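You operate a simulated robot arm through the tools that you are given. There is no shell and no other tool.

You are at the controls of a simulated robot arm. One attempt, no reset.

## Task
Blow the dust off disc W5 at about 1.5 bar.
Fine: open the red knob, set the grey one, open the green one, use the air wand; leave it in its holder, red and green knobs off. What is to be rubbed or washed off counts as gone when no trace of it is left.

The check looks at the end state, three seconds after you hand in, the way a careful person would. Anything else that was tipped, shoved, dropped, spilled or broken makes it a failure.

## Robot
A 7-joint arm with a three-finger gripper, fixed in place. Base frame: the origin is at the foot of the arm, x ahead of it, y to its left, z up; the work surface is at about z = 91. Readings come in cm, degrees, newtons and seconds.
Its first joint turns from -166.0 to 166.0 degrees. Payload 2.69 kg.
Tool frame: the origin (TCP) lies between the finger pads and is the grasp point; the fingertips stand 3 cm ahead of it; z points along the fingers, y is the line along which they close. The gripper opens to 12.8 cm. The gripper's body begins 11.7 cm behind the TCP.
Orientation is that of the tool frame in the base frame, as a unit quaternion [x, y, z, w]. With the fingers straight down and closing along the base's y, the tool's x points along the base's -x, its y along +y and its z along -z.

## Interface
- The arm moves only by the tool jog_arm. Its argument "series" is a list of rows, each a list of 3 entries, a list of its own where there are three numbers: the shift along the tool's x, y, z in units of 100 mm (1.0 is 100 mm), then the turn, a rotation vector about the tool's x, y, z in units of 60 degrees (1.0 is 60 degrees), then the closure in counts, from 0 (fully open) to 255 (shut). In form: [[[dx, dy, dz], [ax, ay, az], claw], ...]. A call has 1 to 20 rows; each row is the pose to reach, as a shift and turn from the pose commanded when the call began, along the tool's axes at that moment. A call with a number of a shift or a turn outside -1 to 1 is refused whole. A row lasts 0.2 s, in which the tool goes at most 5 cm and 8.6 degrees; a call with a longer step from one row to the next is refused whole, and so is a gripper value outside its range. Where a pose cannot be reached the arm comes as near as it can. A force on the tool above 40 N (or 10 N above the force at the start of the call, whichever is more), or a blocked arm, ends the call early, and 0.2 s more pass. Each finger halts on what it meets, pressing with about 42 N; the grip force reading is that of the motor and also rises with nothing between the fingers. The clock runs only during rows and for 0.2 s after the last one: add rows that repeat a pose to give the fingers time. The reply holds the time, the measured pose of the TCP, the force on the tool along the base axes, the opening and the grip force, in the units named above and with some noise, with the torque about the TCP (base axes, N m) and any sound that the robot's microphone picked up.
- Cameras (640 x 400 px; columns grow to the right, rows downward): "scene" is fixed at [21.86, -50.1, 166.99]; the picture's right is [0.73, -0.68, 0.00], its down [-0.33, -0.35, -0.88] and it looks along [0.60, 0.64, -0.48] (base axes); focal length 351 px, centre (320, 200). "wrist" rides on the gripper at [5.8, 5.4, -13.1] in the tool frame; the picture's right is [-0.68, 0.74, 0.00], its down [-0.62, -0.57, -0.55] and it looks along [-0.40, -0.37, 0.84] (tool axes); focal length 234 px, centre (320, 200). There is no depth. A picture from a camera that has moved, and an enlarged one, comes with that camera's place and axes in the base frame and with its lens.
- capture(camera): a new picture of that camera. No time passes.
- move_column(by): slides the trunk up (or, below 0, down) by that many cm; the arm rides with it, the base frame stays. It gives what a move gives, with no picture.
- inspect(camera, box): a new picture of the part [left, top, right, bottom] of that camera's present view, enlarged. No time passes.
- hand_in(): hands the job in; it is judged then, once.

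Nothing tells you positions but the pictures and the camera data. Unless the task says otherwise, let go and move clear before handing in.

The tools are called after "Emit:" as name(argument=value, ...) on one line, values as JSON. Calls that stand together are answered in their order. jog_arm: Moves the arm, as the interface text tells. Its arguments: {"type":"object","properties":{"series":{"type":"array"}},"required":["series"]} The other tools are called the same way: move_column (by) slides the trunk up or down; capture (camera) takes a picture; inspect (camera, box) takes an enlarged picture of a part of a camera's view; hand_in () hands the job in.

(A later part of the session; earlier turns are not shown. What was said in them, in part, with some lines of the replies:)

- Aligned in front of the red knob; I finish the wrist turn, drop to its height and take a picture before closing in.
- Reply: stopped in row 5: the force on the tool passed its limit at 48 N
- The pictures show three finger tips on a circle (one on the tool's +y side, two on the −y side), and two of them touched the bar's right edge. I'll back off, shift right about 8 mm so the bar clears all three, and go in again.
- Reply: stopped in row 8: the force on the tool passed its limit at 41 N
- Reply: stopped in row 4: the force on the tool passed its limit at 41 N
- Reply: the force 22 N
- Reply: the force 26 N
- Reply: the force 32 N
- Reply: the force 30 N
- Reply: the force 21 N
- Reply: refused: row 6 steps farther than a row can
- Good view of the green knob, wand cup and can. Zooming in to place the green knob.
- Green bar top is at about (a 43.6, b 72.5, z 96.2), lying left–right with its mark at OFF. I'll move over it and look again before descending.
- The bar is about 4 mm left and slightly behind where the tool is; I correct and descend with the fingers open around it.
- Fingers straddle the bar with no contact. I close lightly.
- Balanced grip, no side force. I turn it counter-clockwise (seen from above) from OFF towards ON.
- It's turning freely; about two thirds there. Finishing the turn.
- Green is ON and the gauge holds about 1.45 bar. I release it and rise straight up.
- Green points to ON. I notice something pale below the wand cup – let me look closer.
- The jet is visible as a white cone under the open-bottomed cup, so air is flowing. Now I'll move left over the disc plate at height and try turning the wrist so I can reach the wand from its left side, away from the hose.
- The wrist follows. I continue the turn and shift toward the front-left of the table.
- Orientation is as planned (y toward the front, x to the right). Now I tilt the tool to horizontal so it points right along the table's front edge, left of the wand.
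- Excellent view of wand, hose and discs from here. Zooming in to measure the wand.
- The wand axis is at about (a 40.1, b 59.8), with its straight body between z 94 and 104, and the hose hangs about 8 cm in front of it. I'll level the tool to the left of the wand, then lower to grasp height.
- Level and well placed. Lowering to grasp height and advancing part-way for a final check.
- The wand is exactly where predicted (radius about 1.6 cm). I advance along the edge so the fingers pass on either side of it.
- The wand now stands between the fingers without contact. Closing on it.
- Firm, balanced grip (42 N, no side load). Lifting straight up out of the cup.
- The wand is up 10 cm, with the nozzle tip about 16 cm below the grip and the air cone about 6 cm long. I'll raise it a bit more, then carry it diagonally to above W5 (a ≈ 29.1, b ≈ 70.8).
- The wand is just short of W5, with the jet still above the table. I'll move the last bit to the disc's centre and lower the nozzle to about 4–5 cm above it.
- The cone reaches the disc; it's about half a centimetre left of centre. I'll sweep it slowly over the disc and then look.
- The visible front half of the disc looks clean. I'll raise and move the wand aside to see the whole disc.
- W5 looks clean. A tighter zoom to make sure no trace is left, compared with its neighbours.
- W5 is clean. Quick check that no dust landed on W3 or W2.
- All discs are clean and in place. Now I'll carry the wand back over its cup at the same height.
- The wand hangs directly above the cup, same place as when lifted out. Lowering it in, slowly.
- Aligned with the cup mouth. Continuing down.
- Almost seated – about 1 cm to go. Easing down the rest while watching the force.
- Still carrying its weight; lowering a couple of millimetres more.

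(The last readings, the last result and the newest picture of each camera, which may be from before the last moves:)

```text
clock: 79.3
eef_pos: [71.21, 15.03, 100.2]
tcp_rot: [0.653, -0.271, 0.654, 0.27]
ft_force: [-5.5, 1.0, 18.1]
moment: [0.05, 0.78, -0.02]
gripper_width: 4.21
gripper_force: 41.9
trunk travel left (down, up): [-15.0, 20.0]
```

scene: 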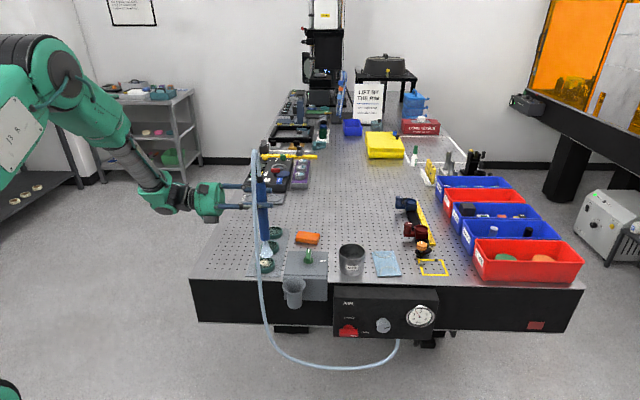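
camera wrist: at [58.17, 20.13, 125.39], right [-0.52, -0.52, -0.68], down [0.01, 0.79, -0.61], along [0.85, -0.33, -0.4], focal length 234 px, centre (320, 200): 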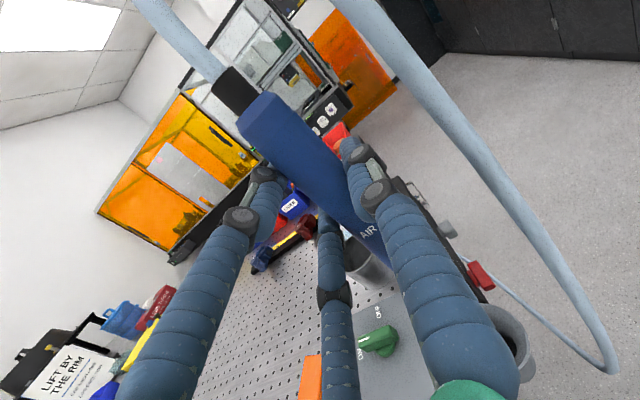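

Seated on the cup's bottom (upward force). I relax that by a millimetre and open the fingers.

Emit:
jog_arm(series=[[[0.012, 0, 0], [0, 0, 0], 180], [[0.012, 0, 0], [0, 0, 0], 170], [[0.012, 0, 0], [0, 0, 0], 150], [[0.012, 0, 0], [0, 0, 0], 125], [[0.012, 0, 0], [0, 0, 0], 105], [[0.012, 0, 0], [0, 0, 0], 105]])

Emit:
capture(camera="wrist")

Emit:
inspect(camera="scene", box=[240, 215, 340, 335])

```text
clock: 80.7
eef_pos: [71.27, 14.73, 100.08]
tcp_rot: [0.653, -0.271, 0.654, 0.27]
ft_force: [0.5, 0.3, 0.6]
moment: [-0.04, 0.02, 0.0]
gripper_width: 7.54
gripper_force: 0.0
trunk travel left (down, up): [-15.0, 20.0]
```

```text
taken
camera wrist: at [58.09, 20.24, 105.94], right [-0.52, -0.52, -0.68], down [0.01, 0.79, -0.61], along [0.85, -0.33, -0.4], focal length 234 px, centre (320, 200)
```

wrist: 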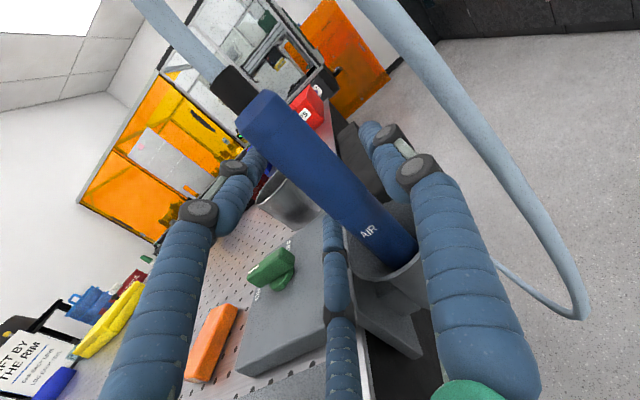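

```text
3.33 times, centred on (290, 275) of scene
camera zoom: at [21.86, -50.1, 166.99], right [0.73, -0.68, 0.0], down [-0.33, -0.35, -0.88], along [0.6, 0.64, -0.48], focal length 1169 px, centre (420, -50)
```

zoom: 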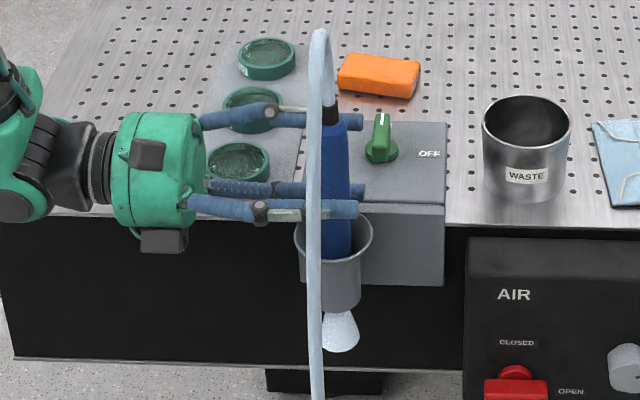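

The wand stands upright in its cup and the fingers are free. Backing away to the left along the same line.

Emit:
jog_arm(series=[[[0, 0, -0.15], [0, 0, 0], 105], [[0, 0, -0.35], [0, 0, 0], 105], [[0, 0, -0.6], [0, 0, 0], 105], [[0, 0, -0.8], [0, 0, 0], 105], [[0, 0, -1.0], [0, 0, 0], 105]])

Emit:
jog_arm(series=[[[0.25, 0, -0.2], [0, 0, 0], 105], [[0.5, 0, -0.4], [0, 0, 0], 105], [[0.75, 0, -0.6], [0, 0, 0], 105], [[1.0, 0, -0.8], [0, 0, 0], 105]])

Emit:
inspect(camera="scene", box=[240, 215, 340, 335])

Emit:
capture(camera="wrist")

```text
clock: 81.9
eef_pos: [64.15, 21.68, 99.99]
tcp_rot: [0.653, -0.271, 0.654, 0.27]
ft_force: [0.4, -1.0, 0.3]
moment: [0.0, 0.04, 0.01]
gripper_width: 7.53
gripper_force: 0.0
trunk travel left (down, up): [-15.0, 20.0]
```

```text
clock: 82.9
eef_pos: [58.44, 27.29, 110.39]
tcp_rot: [0.654, -0.269, 0.654, 0.27]
ft_force: [-0.5, -1.1, -0.2]
moment: [0.01, -0.02, -0.03]
gripper_width: 7.5
gripper_force: 0.0
trunk travel left (down, up): [-15.0, 20.0]
```

```text
3.33 times, centred on (290, 275) of scene
camera zoom: at [21.86, -50.1, 166.99], right [0.73, -0.68, 0.0], down [-0.33, -0.35, -0.88], along [0.6, 0.64, -0.48], focal length 1169 px, centre (420, -50)
```

zoom: 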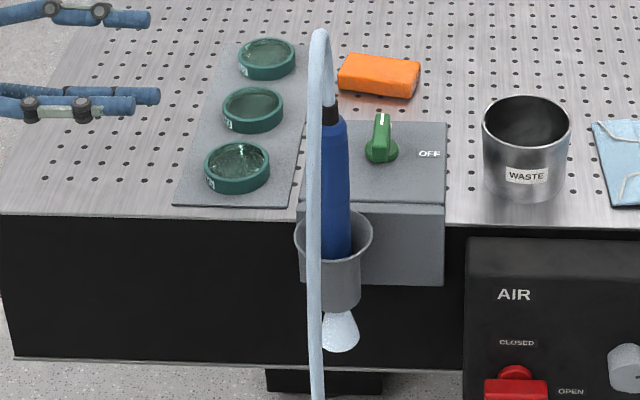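

```text
taken
camera wrist: at [45.4, 32.88, 116.19], right [-0.52, -0.52, -0.68], down [0.01, 0.79, -0.62], along [0.85, -0.33, -0.4], focal length 234 px, centre (320, 200)
```

wrist: 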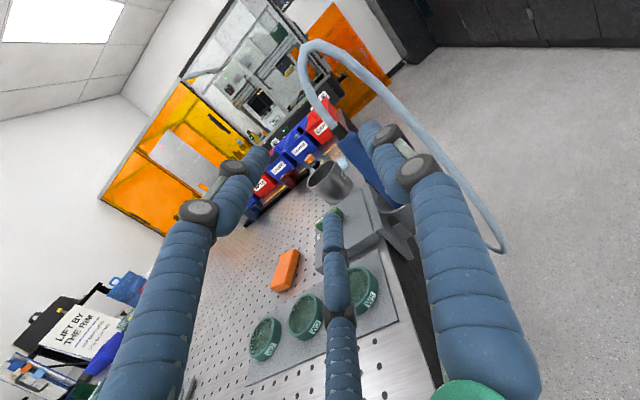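

Wand seated, hose undisturbed. Next: shut the green knob. I'll rise and turn the tool back to pointing down.

Emit:
jog_arm(series=[[[0.15, 0, 0], [0, -0.125, 0], 130], [[0.3, 0, 0], [0, -0.25, 0], 140], [[0.45, 0, 0], [0, -0.375, 0], 140], [[0.6, 0, 0], [0, -0.5, 0], 140], [[0.75, 0, 0], [0, -0.625, 0], 140], [[0.9, 0, 0], [0, -0.75, 0], 140]])

Emit:
jog_arm(series=[[[0.1, -0.1, -0.05], [0, -0.125, 0], 140], [[0.25, -0.25, -0.1], [0, -0.25, 0], 140], [[0.4, -0.4, -0.1], [0, -0.375, 0], 140], [[0.6, -0.6, -0.1], [0, -0.5, 0], 140], [[0.8, -0.8, -0.1], [0, -0.625, 0], 140], [[1.0, -1.0, -0.1], [0, -0.75, 0], 140]])

```text
clock: 84.3
eef_pos: [58.28, 27.57, 119.05]
tcp_rot: [0.854, -0.354, 0.353, 0.145]
ft_force: [0.0, 0.0, 0.6]
moment: [0.01, -0.04, -0.01]
gripper_width: 5.72
gripper_force: 0.0
trunk travel left (down, up): [-15.0, 20.0]
```

```text
clock: 85.7
eef_pos: [69.88, 29.92, 126.86]
tcp_rot: [0.924, -0.383, -0.001, 0.0]
ft_force: [-0.2, -0.5, -0.6]
moment: [-0.01, -0.03, -0.01]
gripper_width: 5.78
gripper_force: 0.1
trunk travel left (down, up): [-15.0, 20.0]
```

Emit:
capture(camera="wrist")

Emit:
jog_arm(series=[[[0.1, 0, 0], [0, 0, 0.14], 140], [[0.25, 0, 0], [0, 0, 0.28], 140], [[0.4, 0, 0], [0, 0, 0.42], 140], [[0.55, -0.05, 0], [0, 0, 0.56], 140], [[0.7, -0.1, 0], [0, 0, 0.7], 140], [[0.85, -0.15, 0], [0, 0, 0.84], 140], [[1.0, -0.2, 0], [0, 0, 0.98], 140]])

```text
taken
camera wrist: at [70.22, 22.02, 139.95], right [-1.0, -0.04, 0.0], down [-0.04, 0.83, 0.55], along [-0.02, 0.55, -0.84], focal length 234 px, centre (320, 200)
```

wrist: 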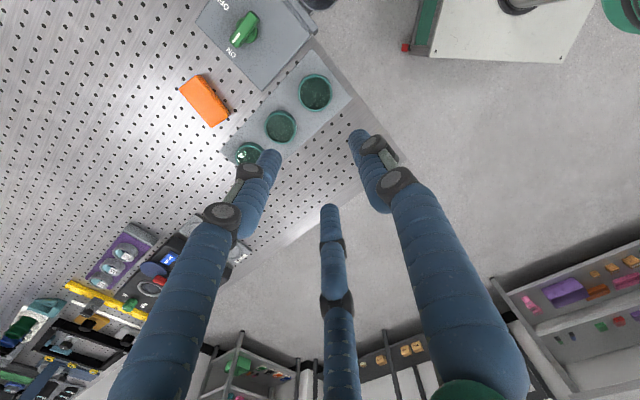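

```text
clock: 87.3
eef_pos: [78.52, 24.2, 126.87]
tcp_rot: [-0.616, 0.787, 0.0, 0.0]
ft_force: [-0.1, -0.5, 0.5]
moment: [0.01, 0.0, 0.02]
gripper_width: 5.77
gripper_force: 0.1
trunk travel left (down, up): [-15.0, 20.0]
```

W5 is clean from above too. Moving over the green knob with the fingers aligned for turning it back.

Emit:
jog_arm(series=[[[0.08, -0.12, 0], [0, 0, 0.13], 140], [[0.15, -0.24, 0], [0, 0, 0.26], 140], [[0.23, -0.36, 0.2], [0, 0, 0.39], 140], [[0.3, -0.471, 0.4], [0, 0, 0.518], 140]])

Emit:
jog_arm(series=[[[0, 0, 0.35], [0, 0, 0], 140], [[0, 0, 0.7], [0, 0, 0], 140], [[0, 0, 1.0], [0, 0, 0], 140], [[0, 0, 1.0], [0, 0, 0], 140]])

Emit:
capture(camera="wrist")

Emit:
inspect(camera="scene", box=[270, 205, 350, 275])

```text
clock: 88.3
eef_pos: [82.13, 20.27, 122.74]
tcp_rot: [-0.383, 0.924, 0.0, 0.001]
ft_force: [-0.1, 0.9, 0.7]
moment: [-0.01, -0.02, 0.01]
gripper_width: 5.77
gripper_force: 0.1
trunk travel left (down, up): [-15.0, 20.0]
```

```text
clock: 89.3
eef_pos: [82.4, 20.33, 112.85]
tcp_rot: [-0.383, 0.924, 0.0, 0.0]
ft_force: [0.5, 0.4, -0.2]
moment: [0.01, 0.03, -0.03]
gripper_width: 5.8
gripper_force: 0.0
trunk travel left (down, up): [-15.0, 20.0]
```

```text
taken
camera wrist: at [74.44, 19.89, 125.91], right [-0.04, 1.0, 0.0], down [0.83, 0.04, 0.55], along [0.55, 0.03, -0.84], focal length 234 px, centre (320, 200)
```

wrist: 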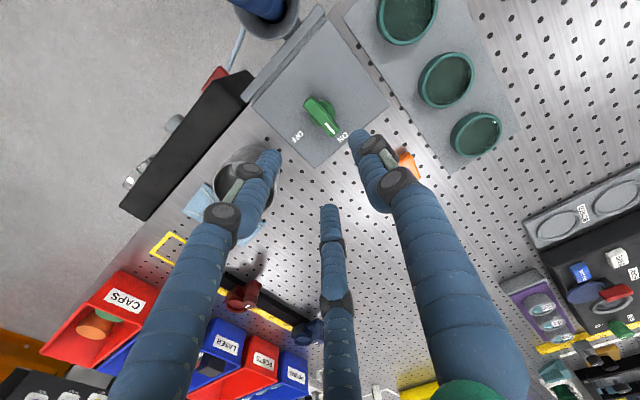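

```text
5.71 times, centred on (310, 240) of scene
camera zoom: at [21.86, -50.1, 166.99], right [0.73, -0.68, 0.0], down [-0.33, -0.35, -0.88], along [0.6, 0.64, -0.48], focal length 2004 px, centre (377, -29)
```

zoom: 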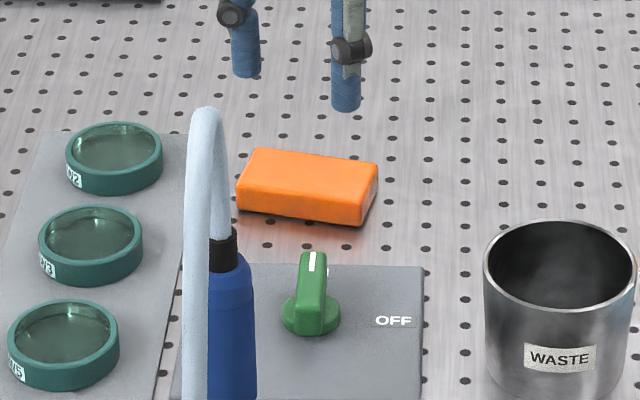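

Emit:
inspect(camera="wrist", box=[280, 70, 380, 160])

```text
4.44 times, centred on (330, 115) of wrist
camera zoom: at [74.44, 19.89, 125.91], right [-0.04, 1.0, 0.0], down [0.83, 0.04, 0.55], along [0.55, 0.03, -0.84], focal length 1041 px, centre (276, 578)
```

zoom: 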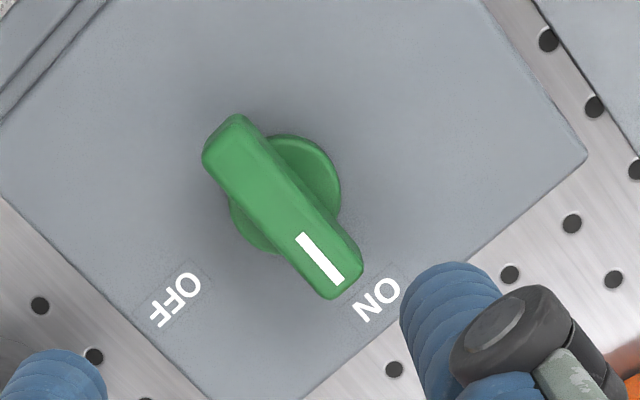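

Bar is centred as needed between the fingers. Descending around it.

Emit:
jog_arm(series=[[[0.005, 0.005, 0.35], [0, 0, 0], 140], [[0.01, 0.005, 0.7], [0, 0, 0], 140], [[0.01, 0.005, 1.0], [0, 0, 0], 140]])

Emit:
jog_arm(series=[[[0, 0, 0.2], [0, 0, 0], 140], [[0, 0, 0.4], [0, 0, 0], 140], [[0, 0, 0.56], [0, 0, 0], 140], [[0, 0, 0.56], [0, 0, 0], 140]])

Emit:
inspect(camera="wrist", box=[240, 100, 400, 200])

Emit:
inspect(camera="scene", box=[280, 225, 340, 275])

```text
clock: 90.1
eef_pos: [82.29, 20.15, 103.31]
tcp_rot: [-0.382, 0.924, 0.001, 0.001]
ft_force: [-0.7, 0.0, 0.2]
moment: [-0.01, 0.02, 0.02]
gripper_width: 5.77
gripper_force: 0.0
trunk travel left (down, up): [-15.0, 20.0]
```

```text
clock: 91.1
eef_pos: [82.22, 20.21, 97.54]
tcp_rot: [-0.383, 0.924, 0.001, 0.0]
ft_force: [-0.4, 0.4, -0.2]
moment: [0.02, 0.01, 0.01]
gripper_width: 5.78
gripper_force: 0.0
trunk travel left (down, up): [-15.0, 20.0]
```

```text
4.00 times, centred on (320, 150) of wrist
camera zoom: at [74.29, 19.86, 110.53], right [-0.04, 1.0, 0.0], down [0.83, 0.04, 0.55], along [0.55, 0.03, -0.84], focal length 937 px, centre (320, 400)
```

zoom: 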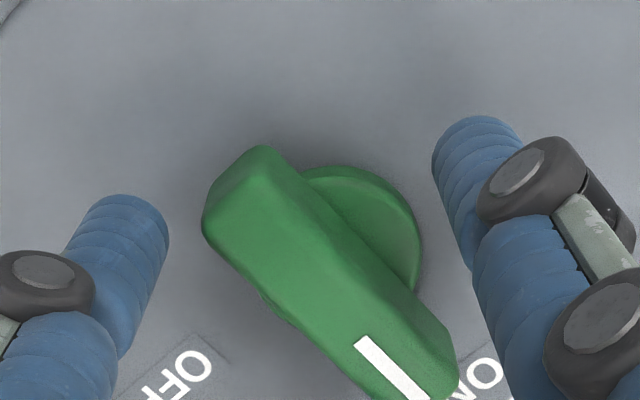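

```text
8.00 times, centred on (310, 250) of scene
camera zoom: at [21.86, -50.1, 166.99], right [0.73, -0.68, 0.0], down [-0.33, -0.35, -0.88], along [0.6, 0.64, -0.48], focal length 2806 px, centre (400, -200)
```

zoom: 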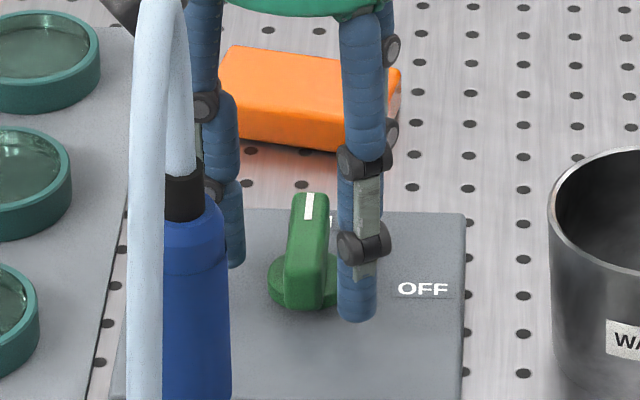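

In place. Closing on the bar and turning it clockwise (from above) to OFF.

Emit:
jog_arm(series=[[[0, 0, 0], [0, 0, 0], 170], [[0, 0, 0], [0, 0, 0], 190], [[0, 0, 0], [0, 0, 0], 202], [[0, 0, 0], [0, 0, 0], 206], [[0, 0, 0], [0, 0, 0], 206], [[0, 0, 0], [0, 0, 0], 200]])

Emit:
jog_arm(series=[[[0.0064, 0.0004, 0], [0, 0, 0.1225], 200], [[0.0127, 0.0016, 0], [0, 0, 0.245], 200], [[0.0188, 0.0037, 0], [0, 0, 0.3675], 200], [[0.0245, 0.0064, 0], [0, 0, 0.49], 200], [[0.0299, 0.0099, 0], [0, 0, 0.6125], 200], [[0.0348, 0.0141, 0], [0, 0, 0.735], 200], [[0.0391, 0.0188, 0], [0, 0, 0.8575], 200], [[0.0428, 0.0241, 0], [0, 0, 0.98], 200]])

Emit:
inspect(camera="scene", box=[280, 225, 340, 275])

```text
clock: 92.5
eef_pos: [82.33, 20.22, 97.48]
tcp_rot: [-0.384, 0.923, 0.0, 0.0]
ft_force: [10.7, -7.4, 1.6]
moment: [-0.2, -0.34, -0.03]
gripper_width: 2.98
gripper_force: 1.8
trunk travel left (down, up): [-15.0, 20.0]
```

```text
clock: 94.3
eef_pos: [81.61, 20.3, 97.26]
tcp_rot: [0.12, 0.993, 0.001, -0.001]
ft_force: [-0.6, -9.3, 1.3]
moment: [-0.23, 0.06, -0.03]
gripper_width: 3.22
gripper_force: 3.0
trunk travel left (down, up): [-15.0, 20.0]
```

```text
8.00 times, centred on (310, 250) of scene
camera zoom: at [21.86, -50.1, 166.99], right [0.73, -0.68, 0.0], down [-0.33, -0.35, -0.88], along [0.6, 0.64, -0.48], focal length 2806 px, centre (400, -200)
```

zoom: 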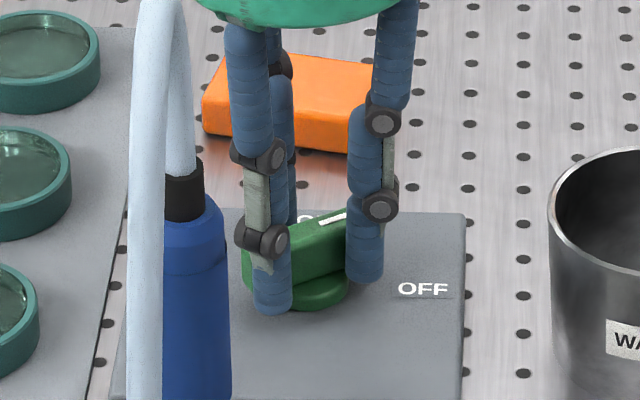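

Following nicely; finishing the turn to OFF.

Emit:
jog_arm(series=[[[0.007, 0.0005, 0], [0, 0, 0.1333], 200], [[0.0138, 0.0019, 0], [0, 0, 0.2667], 200], [[0.0203, 0.0043, 0], [0, 0, 0.4], 200], [[0.0265, 0.0076, 0], [0, 0, 0.5333], 200], [[0.0275, 0.0082, 0], [0, 0, 0.56], 204], [[0.0275, 0.0082, 0], [0, 0, 0.56], 204]])

Emit:
inspect(camera="scene", box=[280, 225, 340, 275])

Emit:
inspect(camera="scene", box=[270, 275, 330, 335])

```text
clock: 95.7
eef_pos: [81.44, 20.4, 97.23]
tcp_rot: [0.401, 0.916, 0.002, 0.001]
ft_force: [-6.9, -5.2, 2.6]
moment: [-0.08, 0.31, 0.17]
gripper_width: 2.92
gripper_force: 2.6
trunk travel left (down, up): [-15.0, 20.0]
```

```text
8.00 times, centred on (310, 250) of scene
camera zoom: at [21.86, -50.1, 166.99], right [0.73, -0.68, 0.0], down [-0.33, -0.35, -0.88], along [0.6, 0.64, -0.48], focal length 2806 px, centre (400, -200)
```

zoom: 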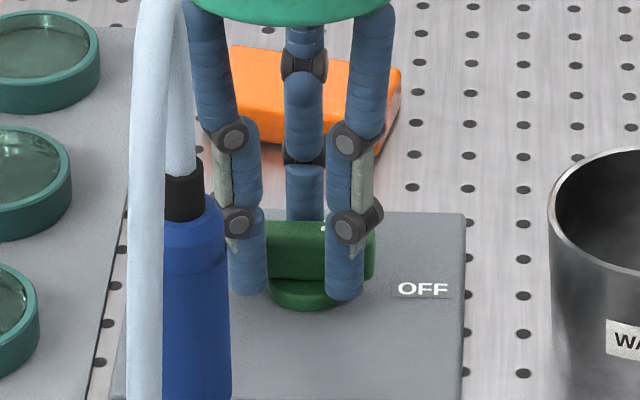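

```text
6.67 times, centred on (300, 305) of scene
camera zoom: at [21.86, -50.1, 166.99], right [0.73, -0.68, 0.0], down [-0.33, -0.35, -0.88], along [0.6, 0.64, -0.48], focal length 2339 px, centre (453, -500)
```

zoom: 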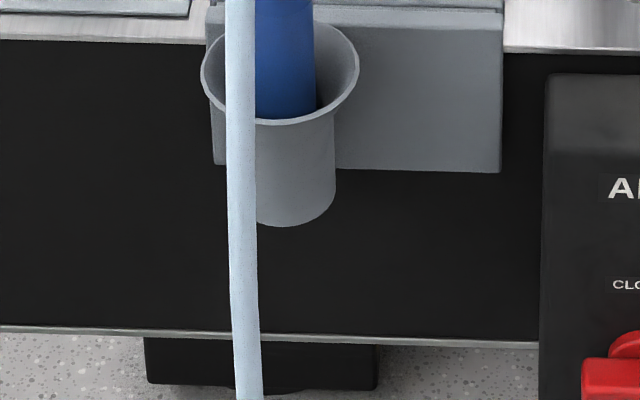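

The jet has stopped, so green is off. Releasing, rising straight up, and checking the bar's angle.

Emit:
jog_arm(series=[[[0, 0, 0], [0, 0, 0], 170], [[0, 0, 0], [0, 0, 0], 145], [[0, 0, 0], [0, 0, 0], 140], [[0, 0, -0.2], [0, 0, 0], 140], [[0, 0, -0.5], [0, 0, 0], 140], [[0, 0, -0.8], [0, 0, 0], 140], [[0, 0, -1.0], [0, 0, 0], 140]])

Emit:
inspect(camera="wrist", box=[240, 60, 400, 180])

Emit:
inspect(camera="scene", box=[280, 225, 340, 275])

```text
clock: 97.3
eef_pos: [81.55, 20.19, 107.12]
tcp_rot: [0.401, 0.916, 0.0, 0.0]
ft_force: [0.3, -0.7, -0.3]
moment: [-0.01, -0.03, 0.0]
gripper_width: 5.77
gripper_force: 0.0
trunk travel left (down, up): [-15.0, 20.0]
```

```text
3.33 times, centred on (320, 120) of wrist
camera zoom: at [81.51, 28.09, 120.26], right [1.0, 0.0, 0.0], down [0.0, -0.84, 0.55], along [0.0, -0.55, -0.84], focal length 781 px, centre (320, 467)
```

zoom: 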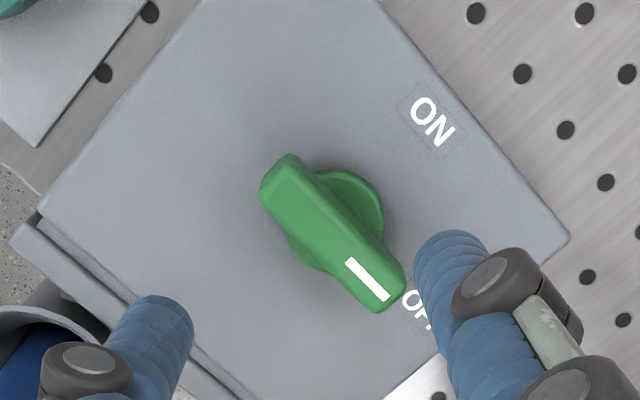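

```text
8.00 times, centred on (310, 250) of scene
camera zoom: at [21.86, -50.1, 166.99], right [0.73, -0.68, 0.0], down [-0.33, -0.35, -0.88], along [0.6, 0.64, -0.48], focal length 2806 px, centre (400, -200)
```

zoom: 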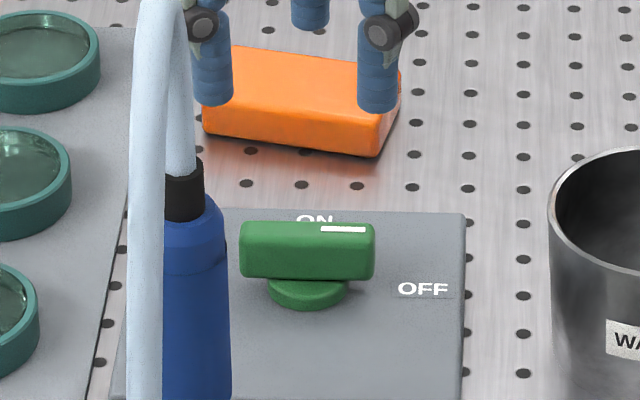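

Green is square at OFF. Now back to the red knob: up, right past the wand and hose, then out in front of the panel.

Emit:
jog_arm(series=[[[0, 0, -0.35], [0, 0, -0.019], 140], [[0, 0, -0.7], [0, 0, -0.038], 140], [[-0.3, 0, -0.7], [0, 0, -0.038], 140], [[-0.65, 0, -0.7], [0, 0, -0.038], 140], [[-1.0, 0, -0.7], [0, 0, -0.038], 140]])

Emit:
jog_arm(series=[[[-0.3, -0.2, 0], [0, 0, 0], 140], [[-0.65, -0.5, 0], [0, 0, 0], 140], [[-1.0, -0.8, 0], [0, 0, 0], 140], [[-1.0, -1.0, 0], [0, 0, 0], 140]])

Emit:
jog_arm(series=[[[0, -0.35, 0], [0, 0, 0], 140], [[0, -0.7, 0], [0, 0, 0], 140], [[0, -1.0, 0], [0, 0, 0], 140]])

Emit:
jog_arm(series=[[[0, -0.35, 0], [0, 0, 0], 140], [[0, -0.7, 0], [0, 0, 0], 140], [[0, -1.0, 0], [0, 0, 0], 140]])

```text
clock: 98.5
eef_pos: [88.12, 12.98, 114.16]
tcp_rot: [0.383, 0.924, 0.001, 0.001]
ft_force: [-0.2, -0.7, -0.2]
moment: [0.06, -0.02, 0.02]
gripper_width: 5.77
gripper_force: 0.0
trunk travel left (down, up): [-15.0, 20.0]
```

```text
clock: 99.5
eef_pos: [88.2, -1.26, 114.38]
tcp_rot: [0.382, 0.924, 0.001, 0.001]
ft_force: [0.2, 0.0, -0.4]
moment: [0.07, 0.05, 0.04]
gripper_width: 5.77
gripper_force: 0.1
trunk travel left (down, up): [-15.0, 20.0]
```

```text
clock: 100.3
eef_pos: [81.16, -8.51, 114.58]
tcp_rot: [0.383, 0.924, 0.001, 0.001]
ft_force: [-0.9, -0.2, 0.3]
moment: [0.03, 0.01, 0.0]
gripper_width: 5.77
gripper_force: 0.1
trunk travel left (down, up): [-15.0, 20.0]
```

```text
clock: 101.1
eef_pos: [74.08, -15.44, 114.23]
tcp_rot: [0.383, 0.924, 0.0, 0.001]
ft_force: [-0.1, 0.7, -0.2]
moment: [0.01, -0.02, 0.03]
gripper_width: 5.78
gripper_force: 0.1
trunk travel left (down, up): [-15.0, 20.0]
```

In front of the panel and clear. Tilting the tool back to horizontal while descending.

Emit:
jog_arm(series=[[[0.05, 0, 0.08], [-0.125, 0, 0], 140], [[0.1, 0, 0.16], [-0.25, 0, 0], 140], [[0.15, 0, 0.25], [-0.375, 0, 0], 140], [[0.2, 0, 0.33], [-0.5, 0, 0], 140], [[0.25, 0, 0.41], [-0.625, 0, 0], 140], [[0.3, 0, 0.5], [-0.75, 0, 0], 140]])

Emit:
jog_arm(series=[[[0.05, -0.16, 0.16], [-0.125, 0, 0], 140], [[0.1, -0.33, 0.33], [-0.25, 0, 0], 140], [[0.15, -0.5, 0.5], [-0.375, 0, 0], 140], [[0.2, -0.66, 0.66], [-0.5, 0, 0], 140], [[0.25, -0.83, 0.83], [-0.625, 0, 0], 140], [[0.3, -0.99, 0.99], [-0.75, 0, 0], 140]])

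Emit:
capture(camera="scene")

Emit:
capture(camera="wrist")

```text
clock: 102.5
eef_pos: [72.04, -13.08, 109.22]
tcp_rot: [0.353, 0.853, 0.355, 0.147]
ft_force: [0.5, 0.3, 0.2]
moment: [-0.04, 0.03, 0.02]
gripper_width: 5.77
gripper_force: 0.0
trunk travel left (down, up): [-15.0, 20.0]
```

```text
clock: 103.9
eef_pos: [69.74, -11.07, 95.16]
tcp_rot: [0.269, 0.652, 0.654, 0.273]
ft_force: [0.7, 0.5, 0.4]
moment: [-0.07, 0.06, 0.03]
gripper_width: 5.77
gripper_force: 0.0
trunk travel left (down, up): [-15.0, 20.0]
```

```text
taken
```

scene: 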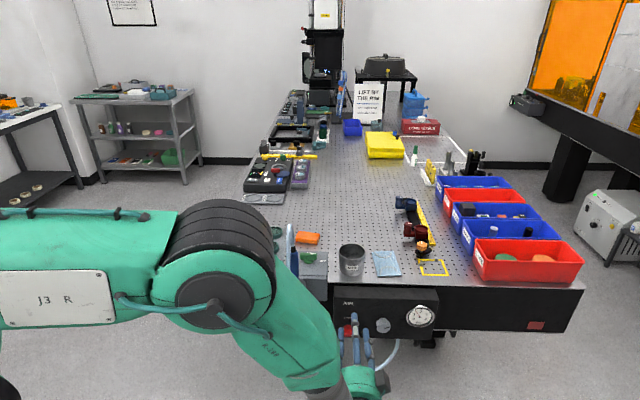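

```text
taken
camera wrist: at [56.32, -16.13, 100.45], right [0.47, -0.48, 0.74], down [0.05, -0.82, -0.57], along [0.88, 0.31, -0.37], focal length 234 px, centre (320, 200)
```

wrist: 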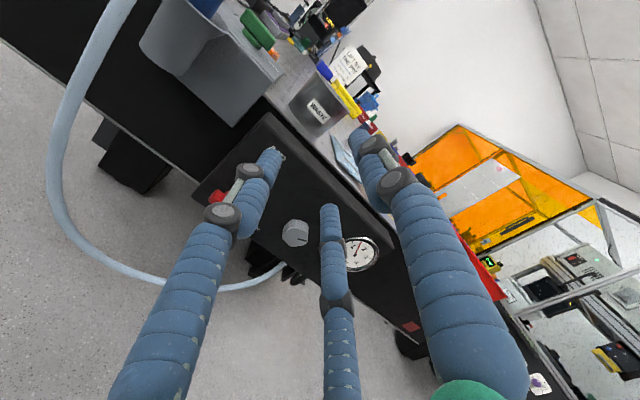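

Facing the panel above the red knob's column. Lowering to knob height, then part-way in.

Emit:
jog_arm(series=[[[0, -0.35, 0], [0, 0, 0], 140], [[0, -0.7, 0], [0, 0, 0], 140], [[0, -1.0, 0], [0, 0, 0], 140]])

Emit:
jog_arm(series=[[[0, -0.35, 0], [0, 0, 0], 140], [[0, -0.7, 0.1], [0, 0, 0], 140], [[0, -0.9, 0.3], [0, 0, 0], 140], [[0, -0.9, 0.4], [0, 0, 0], 140]])

Emit:
inspect(camera="wrist", box=[240, 80, 400, 180])

Emit:
inspect(camera="scene", box=[300, 290, 440, 380])

```text
clock: 104.7
eef_pos: [69.91, -10.96, 85.34]
tcp_rot: [0.27, 0.653, 0.654, 0.271]
ft_force: [-0.1, 0.2, 1.1]
moment: [-0.06, 0.04, 0.04]
gripper_width: 5.75
gripper_force: 0.1
trunk travel left (down, up): [-15.0, 20.0]
```

```text
clock: 105.7
eef_pos: [72.88, -8.22, 76.27]
tcp_rot: [0.271, 0.653, 0.654, 0.27]
ft_force: [1.1, 0.5, -0.3]
moment: [0.02, 0.01, 0.02]
gripper_width: 5.76
gripper_force: 0.2
trunk travel left (down, up): [-15.0, 20.0]
```

```text
4.00 times, centred on (320, 130) of wrist
camera zoom: at [59.46, -13.42, 81.57], right [0.48, -0.48, 0.74], down [0.05, -0.82, -0.57], along [0.88, 0.31, -0.37], focal length 937 px, centre (320, 480)
```

zoom: 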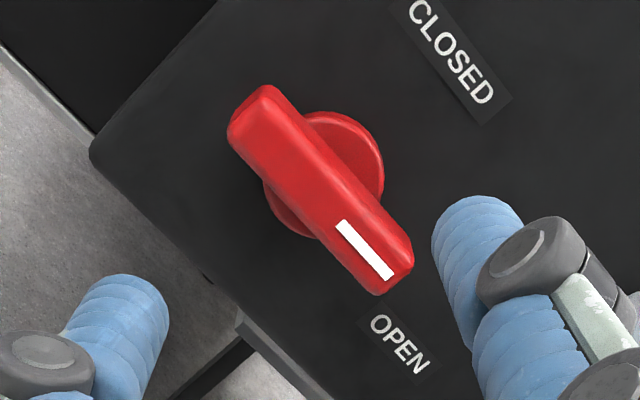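

```text
4.44 times, centred on (370, 335) of scene
camera zoom: at [21.86, -50.1, 166.99], right [0.73, -0.68, 0.0], down [-0.33, -0.35, -0.88], along [0.6, 0.64, -0.48], focal length 1559 px, centre (98, -400)
```

zoom: 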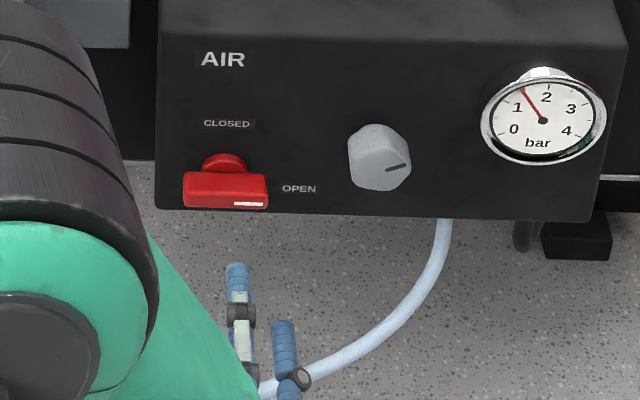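

Bar is level, mark to OPEN; I need a 5 mm shift left. Then straight in.

Emit:
jog_arm(series=[[[0.05, 0, 0.25], [0, 0, 0], 140], [[0.05, 0, 0.5], [0, 0, 0], 140], [[0.05, 0, 0.7], [0, 0, 0], 140], [[0.05, 0, 0.85], [0, 0, 0], 140], [[0.05, 0, 0.945], [0, 0, 0], 140]])

Emit:
inspect(camera="wrist", box=[240, 100, 400, 200])

Emit:
inspect(camera="scene", box=[320, 305, 380, 350])

```text
clock: 106.9
eef_pos: [79.15, -1.24, 76.09]
tcp_rot: [0.27, 0.653, 0.654, 0.271]
ft_force: [0.1, -0.8, 0.2]
moment: [-0.04, -0.03, -0.05]
gripper_width: 5.76
gripper_force: 0.1
trunk travel left (down, up): [-15.0, 20.0]
```

```text
4.00 times, centred on (320, 150) of wrist
camera zoom: at [65.69, -6.41, 81.43], right [0.48, -0.48, 0.74], down [0.05, -0.82, -0.57], along [0.88, 0.31, -0.37], focal length 937 px, centre (320, 400)
```

zoom: 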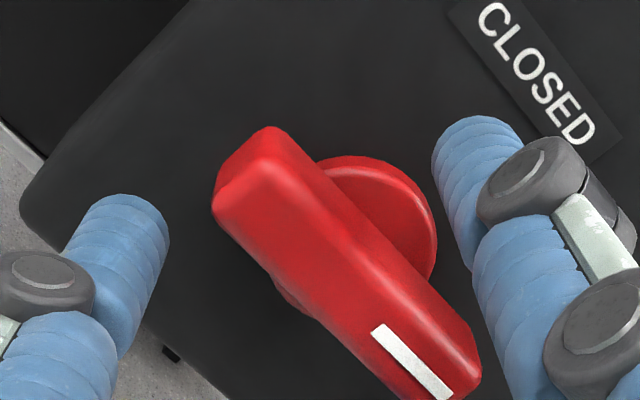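

```text
8.89 times, centred on (350, 328) of scene
camera zoom: at [21.86, -50.1, 166.99], right [0.73, -0.68, 0.0], down [-0.33, -0.35, -0.88], along [0.6, 0.64, -0.48], focal length 3118 px, centre (53, -933)
```

zoom: 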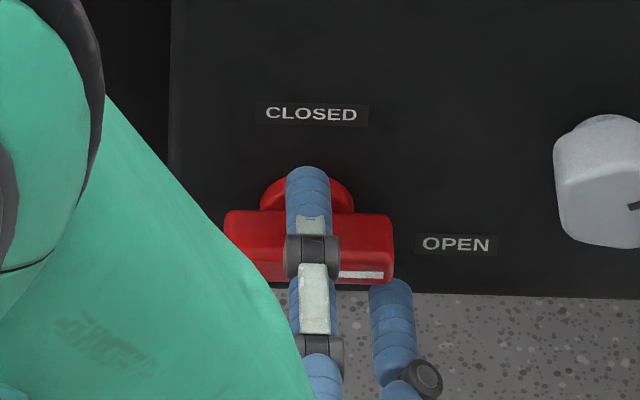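

In position, no contact. Closing and turning counter-clockwise toward CLOSED.

Emit:
jog_arm(series=[[[0, 0, 0], [0, 0, 0], 170], [[0, 0, 0], [0, 0, 0], 190], [[0, 0, 0], [0, 0, 0], 202], [[0, 0, 0], [0, 0, 0], 206], [[0, 0, 0], [0, 0, 0], 206], [[0, 0, 0], [0, 0, 0], 200]])

Emit:
jog_arm(series=[[[-0.0064, 0.0004, 0], [0, 0, -0.1225], 200], [[-0.0127, 0.0016, 0], [0, 0, -0.245], 200], [[-0.0188, 0.0037, 0], [0, 0, -0.3675], 200], [[-0.0245, 0.0064, 0], [0, 0, -0.49], 200], [[-0.0299, 0.0099, 0], [0, 0, -0.6125], 200], [[-0.0348, 0.0141, 0], [0, 0, -0.735], 200], [[-0.0391, 0.0188, 0], [0, 0, -0.8575], 200], [[-0.0428, 0.0241, 0], [0, 0, -0.98], 200]])

Emit:
inspect(camera="scene", box=[310, 290, 450, 380])

```text
clock: 108.3
eef_pos: [79.1, -1.24, 76.16]
tcp_rot: [0.27, 0.653, 0.653, 0.271]
ft_force: [1.4, -0.2, 2.1]
moment: [0.04, -0.05, -0.02]
gripper_width: 2.96
gripper_force: 1.4
trunk travel left (down, up): [-15.0, 20.0]
```

```text
clock: 110.1
eef_pos: [79.51, -1.44, 76.31]
tcp_rot: [-0.084, 0.702, 0.436, 0.557]
ft_force: [4.3, -11.1, -11.1]
moment: [-0.23, 0.28, -0.33]
gripper_width: 3.02
gripper_force: 1.8
trunk travel left (down, up): [-15.0, 20.0]
```

```text
4.44 times, centred on (380, 335) of scene
camera zoom: at [21.86, -50.1, 166.99], right [0.73, -0.68, 0.0], down [-0.33, -0.35, -0.88], along [0.6, 0.64, -0.48], focal length 1559 px, centre (53, -400)
```

zoom: 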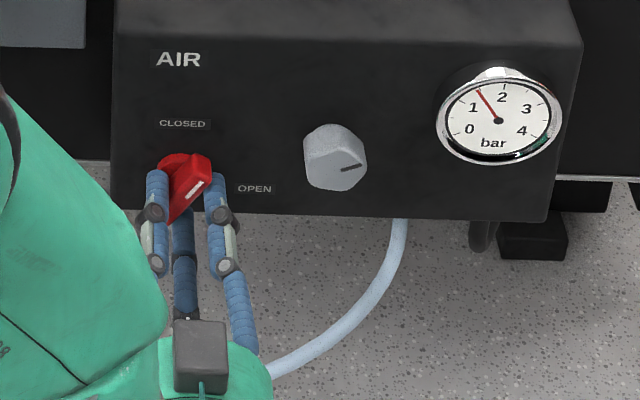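

Two thirds there. Finishing the turn to CLOSED.

Emit:
jog_arm(series=[[[-0.007, 0.0005, 0], [0, 0, -0.1333], 200], [[-0.0138, 0.0019, 0], [0, 0, -0.2667], 200], [[-0.0203, 0.0043, 0], [0, 0, -0.4], 200], [[-0.0265, 0.0076, 0], [0, 0, -0.5333], 200], [[-0.0275, 0.0082, 0], [0, 0, -0.56], 204], [[-0.0275, 0.0082, 0], [0, 0, -0.56], 204]])

Emit:
inspect(camera="scene", box=[310, 290, 450, 380])

Emit:
inspect(camera="scene", box=[320, 305, 380, 350])

```text
clock: 111.5
eef_pos: [79.62, -1.64, 76.89]
tcp_rot: [-0.284, 0.647, 0.256, 0.66]
ft_force: [24.1, -8.0, -3.5]
moment: [0.15, 0.58, -0.57]
gripper_width: 3.11
gripper_force: 4.6
trunk travel left (down, up): [-15.0, 20.0]
```

```text
4.44 times, centred on (380, 335) of scene
camera zoom: at [21.86, -50.1, 166.99], right [0.73, -0.68, 0.0], down [-0.33, -0.35, -0.88], along [0.6, 0.64, -0.48], focal length 1559 px, centre (53, -400)
```

zoom: 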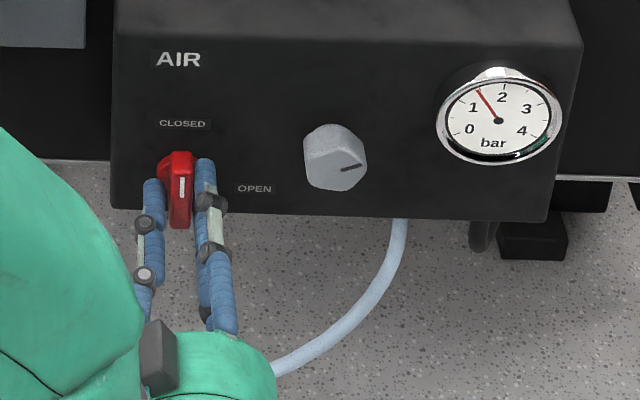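

```text
8.89 times, centred on (350, 328) of scene
camera zoom: at [21.86, -50.1, 166.99], right [0.73, -0.68, 0.0], down [-0.33, -0.35, -0.88], along [0.6, 0.64, -0.48], focal length 3118 px, centre (53, -933)
```

zoom: 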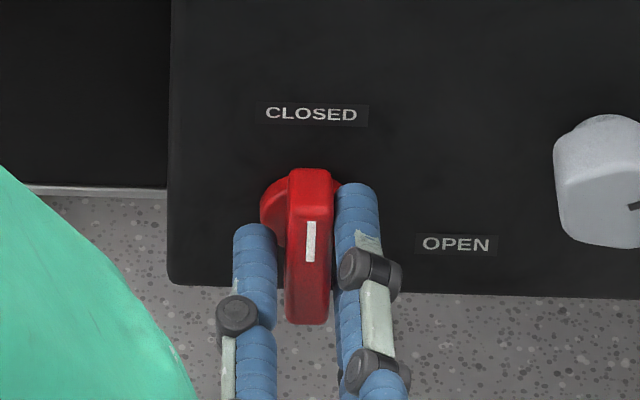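

The bar is nearly at CLOSED but lags a few degrees in the loose grip. I'll tighten the grip so it squares up with the tool.

Emit:
jog_arm(series=[[[0, 0, 0], [0, 0, 0], 208], [[0, 0, 0], [0, 0, 0], 214], [[0, 0, 0], [0, 0, 0], 214], [[0, 0, 0], [0, 0, 0], 214]])

Emit:
inspect(camera="scene", box=[320, 305, 380, 350])

Emit:
inspect(camera="scene", box=[400, 298, 445, 328])

```text
clock: 112.5
eef_pos: [79.62, -1.64, 76.91]
tcp_rot: [-0.283, 0.647, 0.257, 0.659]
ft_force: [29.9, -11.7, 2.8]
moment: [0.36, 0.49, -0.69]
gripper_width: 3.19
gripper_force: 8.1
trunk travel left (down, up): [-15.0, 20.0]
```

```text
8.89 times, centred on (350, 328) of scene
camera zoom: at [21.86, -50.1, 166.99], right [0.73, -0.68, 0.0], down [-0.33, -0.35, -0.88], along [0.6, 0.64, -0.48], focal length 3118 px, centre (53, -933)
```

zoom: 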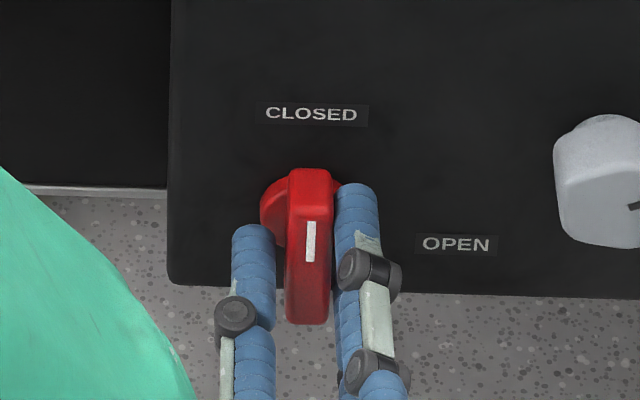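

```text
13.33 times, centred on (422, 313) of scene
camera zoom: at [21.86, -50.1, 166.99], right [0.73, -0.68, 0.0], down [-0.33, -0.35, -0.88], along [0.6, 0.64, -0.48], focal length 4677 px, centre (-1047, -1307)
```

zoom: 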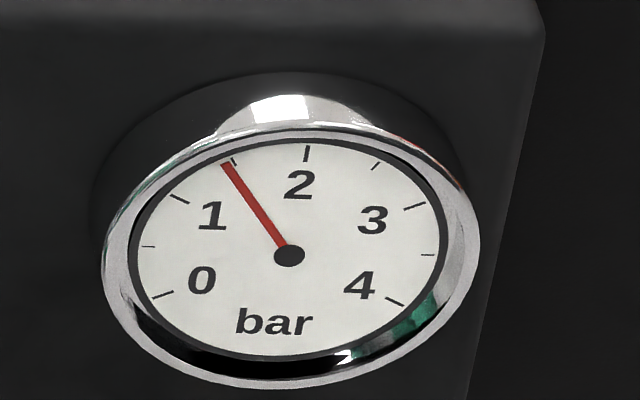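

F1 isn't touching yet, so only one side is pressing. I'll shift 3 mm right and nudge a few degrees more, firmly gripped.

Emit:
jog_arm(series=[[[0, -0.02, 0], [0, 0, 0], 214], [[0, -0.035, 0], [0, 0, 0], 214], [[0, -0.035, 0], [0, 0, 0], 214], [[0, -0.035, 0], [0, 0, -0.05], 214], [[0, -0.035, 0], [0, 0, -0.05], 214]])

Emit:
inspect(camera="scene", box=[320, 305, 380, 350])

Emit:
inspect(camera="wrist", box=[240, 100, 400, 200])

```text
clock: 113.7
eef_pos: [79.66, -1.87, 76.77]
tcp_rot: [-0.3, 0.64, 0.24, 0.665]
ft_force: [2.2, -13.2, 3.7]
moment: [0.52, 0.66, -0.1]
gripper_width: 2.77
gripper_force: 45.4
trunk travel left (down, up): [-15.0, 20.0]
```

```text
8.89 times, centred on (350, 328) of scene
camera zoom: at [21.86, -50.1, 166.99], right [0.73, -0.68, 0.0], down [-0.33, -0.35, -0.88], along [0.6, 0.64, -0.48], focal length 3118 px, centre (53, -933)
```

zoom: 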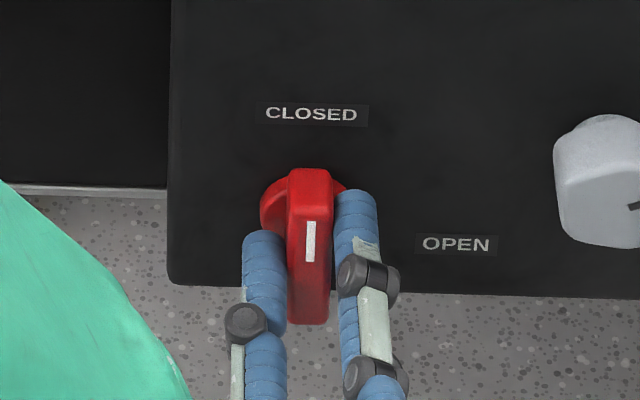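

```text
4.00 times, centred on (320, 150) of wrist
camera zoom: at [66.99, -7.68, 70.37], right [-0.56, 0.56, 0.6], down [-0.03, -0.75, 0.67], along [0.83, 0.36, 0.44], focal length 937 px, centre (320, 400)
```

zoom: 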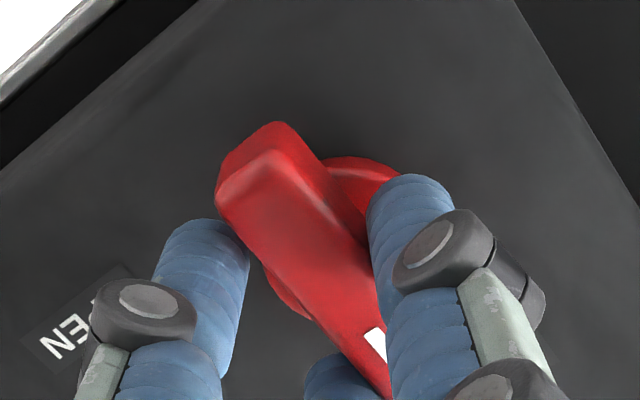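

The knob is against its CLOSED stop now. Releasing and backing out to verify.

Emit:
jog_arm(series=[[[0, 0, 0], [0, 0, 0], 190], [[0, 0, 0], [0, 0, 0], 165], [[0, 0, 0], [0, 0, 0], 140], [[0, 0, 0], [0, 0, 0], 130], [[0, 0, -0.15], [0, 0, 0], 130], [[0, 0, -0.4], [0, 0, 0], 130], [[0, 0, -0.7], [0, 0, 0], 130], [[0, 0, -1.0], [0, 0, 0], 130]])

Emit:
inspect(camera="scene", box=[335, 310, 400, 350])

Emit:
inspect(camera="scene", box=[310, 290, 450, 380])

Emit:
inspect(camera="wrist", box=[240, 80, 400, 180])

```text
clock: 115.5
eef_pos: [72.53, -8.87, 76.72]
tcp_rot: [-0.301, 0.639, 0.24, 0.665]
ft_force: [-0.5, 1.4, -0.2]
moment: [-0.02, -0.05, -0.01]
gripper_width: 6.28
gripper_force: 0.0
trunk travel left (down, up): [-15.0, 20.0]
```

```text
9.85 times, centred on (368, 330) of scene
camera zoom: at [21.86, -50.1, 166.99], right [0.73, -0.68, 0.0], down [-0.33, -0.35, -0.88], along [0.6, 0.64, -0.48], focal length 3454 px, centre (-148, -1080)
```

zoom: 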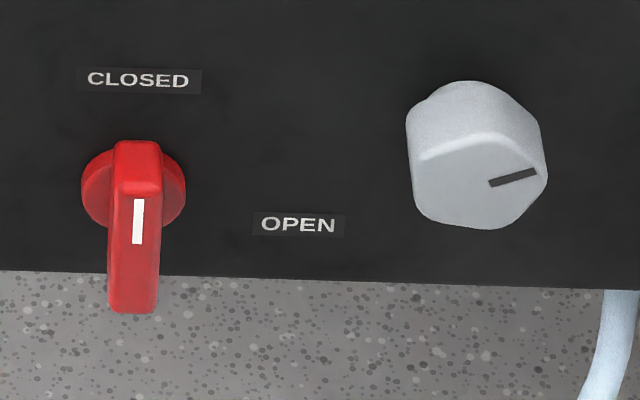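

```text
4.44 times, centred on (380, 335) of scene
camera zoom: at [21.86, -50.1, 166.99], right [0.73, -0.68, 0.0], down [-0.33, -0.35, -0.88], along [0.6, 0.64, -0.48], focal length 1559 px, centre (53, -400)
```

zoom: 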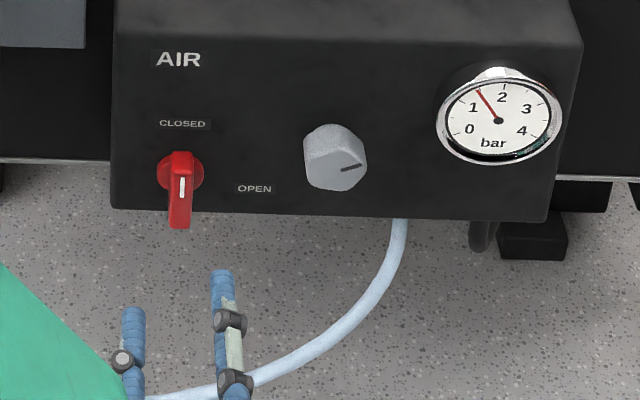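

```text
4.00 times, centred on (320, 130) of wrist
camera zoom: at [59.83, -14.73, 70.35], right [-0.56, 0.56, 0.6], down [-0.03, -0.75, 0.67], along [0.83, 0.36, 0.44], focal length 937 px, centre (320, 480)
```

zoom: 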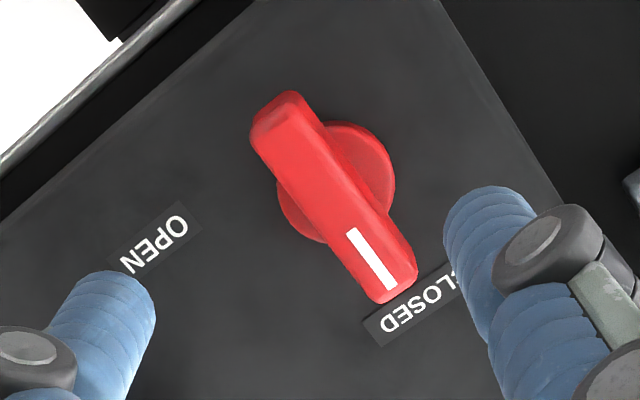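

Red is back exactly at CLOSED. I'll pull back and up to a clear spot, then do a final check of the whole scene.

Emit:
jog_arm(series=[[[0, 0, -0.3], [0, 0, 0], 130], [[-0.2, 0, -0.6], [0, 0, 0], 130], [[-0.45, 0, -0.6], [0, 0, 0], 130], [[-0.7, 0, -0.6], [0, 0, 0], 130], [[-1.0, 0, -0.6], [0, 0, 0], 130]])

Emit:
jog_arm(series=[[[-0.3, 0, 0], [0, 0, 0], 130], [[-0.6, 0, 0], [0, 0, 0], 130], [[-1.0, 0, 0], [0, 0, 0], 130]])

Emit:
jog_arm(series=[[[-0.3, 0, 0], [0, 0, 0], 130], [[-0.6, 0, 0], [0, 0, 0], 130], [[-1.0, 0, 0], [0, 0, 0], 130]])

Emit:
capture(camera="scene")

Emit:
inspect(camera="scene", box=[230, 215, 350, 335])

```text
clock: 116.7
eef_pos: [67.82, -12.3, 86.73]
tcp_rot: [-0.301, 0.639, 0.24, 0.666]
ft_force: [0.2, 0.0, -0.4]
moment: [0.04, -0.04, 0.03]
gripper_width: 6.25
gripper_force: 0.1
trunk travel left (down, up): [-15.0, 20.0]
```

```text
clock: 117.5
eef_pos: [66.9, -11.75, 96.61]
tcp_rot: [-0.301, 0.639, 0.241, 0.665]
ft_force: [0.1, 0.3, -0.5]
moment: [0.05, -0.09, 0.01]
gripper_width: 6.26
gripper_force: 0.0
trunk travel left (down, up): [-15.0, 20.0]
```

```text
clock: 118.3
eef_pos: [66.24, -10.98, 106.54]
tcp_rot: [-0.301, 0.639, 0.241, 0.665]
ft_force: [-0.6, -0.8, -0.9]
moment: [0.02, -0.03, 0.01]
gripper_width: 6.26
gripper_force: 0.0
trunk travel left (down, up): [-15.0, 20.0]
```

```text
taken
```

scene: 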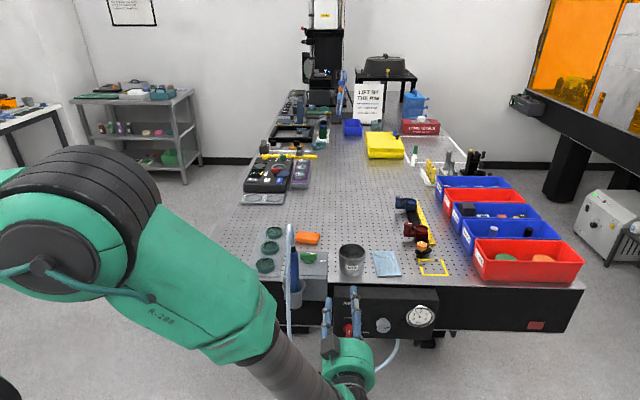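

```text
3.33 times, centred on (290, 275) of scene
camera zoom: at [21.86, -50.1, 166.99], right [0.73, -0.68, 0.0], down [-0.33, -0.35, -0.88], along [0.6, 0.64, -0.48], focal length 1169 px, centre (420, -50)
```

zoom: 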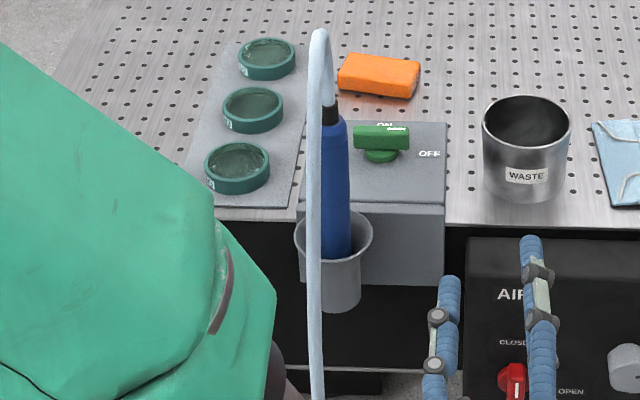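

Everything looks in order. One last close look at W5 and the wand before handing in.

Emit:
inspect(camera="scene", box=[254, 254, 276, 272])

Emit:
inspect(camera="scene", box=[262, 224, 286, 256])

Emit:
inspect(camera="scene", box=[275, 220, 335, 315])

```text
16.00 times, centred on (265, 263) of scene
camera zoom: at [21.86, -50.1, 166.99], right [0.73, -0.68, 0.0], down [-0.33, -0.35, -0.88], along [0.6, 0.64, -0.48], focal length 5613 px, centre (1200, -808)
```

zoom: 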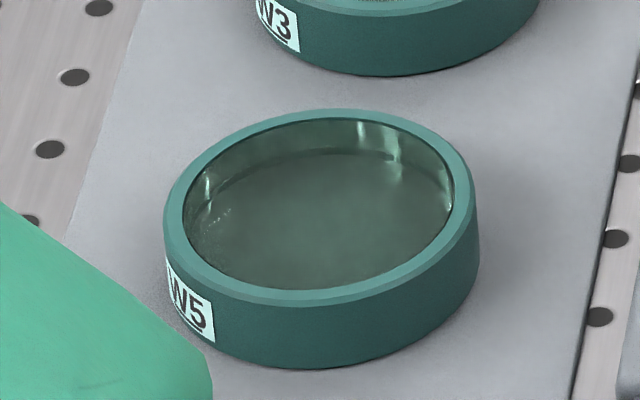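

```text
12.50 times, centred on (274, 240) of scene
camera zoom: at [21.86, -50.1, 166.99], right [0.73, -0.68, 0.0], down [-0.33, -0.35, -0.88], along [0.6, 0.64, -0.48], focal length 4385 px, centre (895, -300)
```

zoom: 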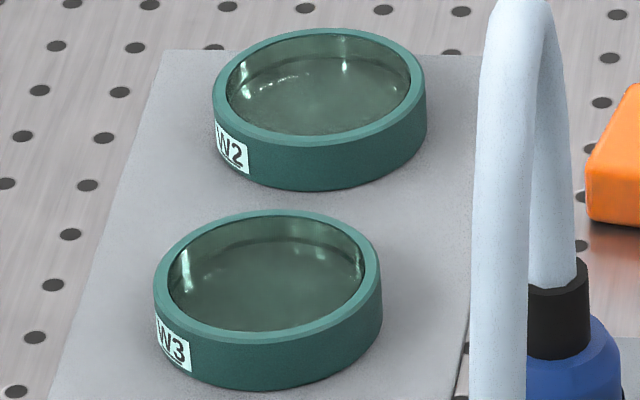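

```text
4.21 times, centred on (305, 268) of scene
camera zoom: at [21.86, -50.1, 166.99], right [0.73, -0.68, 0.0], down [-0.33, -0.35, -0.88], along [0.6, 0.64, -0.48], focal length 1477 px, centre (383, -84)
```

zoom: 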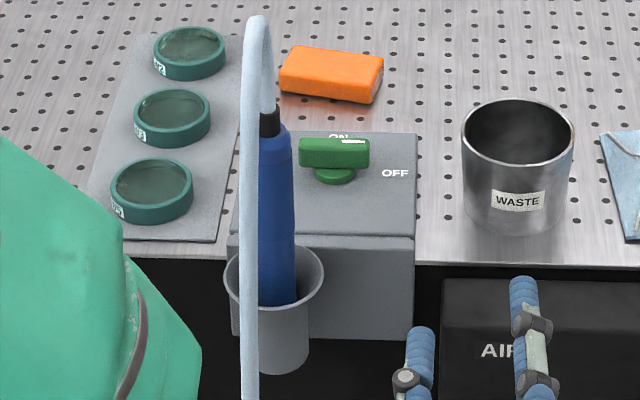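

W5 has no dust left on it, and W2 and W3 look clean and haven't moved. The wand is upright in its cup, green is at OFF, red is at CLOSED, and the arm is clear. I'm handing in now.

Emit:
hand_in()

```text
The job is handed in.
```

I blew the dust off W5 at about 1.45 bar by the gauge and handed the job in. The result of the check wasn't shown.

- **Disc W5:** no dust is visible in close-up views. W2 and W3 also look clean, and none of the discs moved.
- **Wand:** it's back upright in its holder, with no air coming out.
- **Knobs:** red is at CLOSED and green is at OFF. The grey knob is still at the setting I used.
- **Gauge:** it still read about 1.45 bar when last checked, most likely pressure trapped in the line because green was closed before red.
- **Contact:** one approach bumped the red knob at about 48 N and turned it a few degrees. I backed off and re-aligned, and it ended up at CLOSED as it started. I saw nothing else moved or touched.
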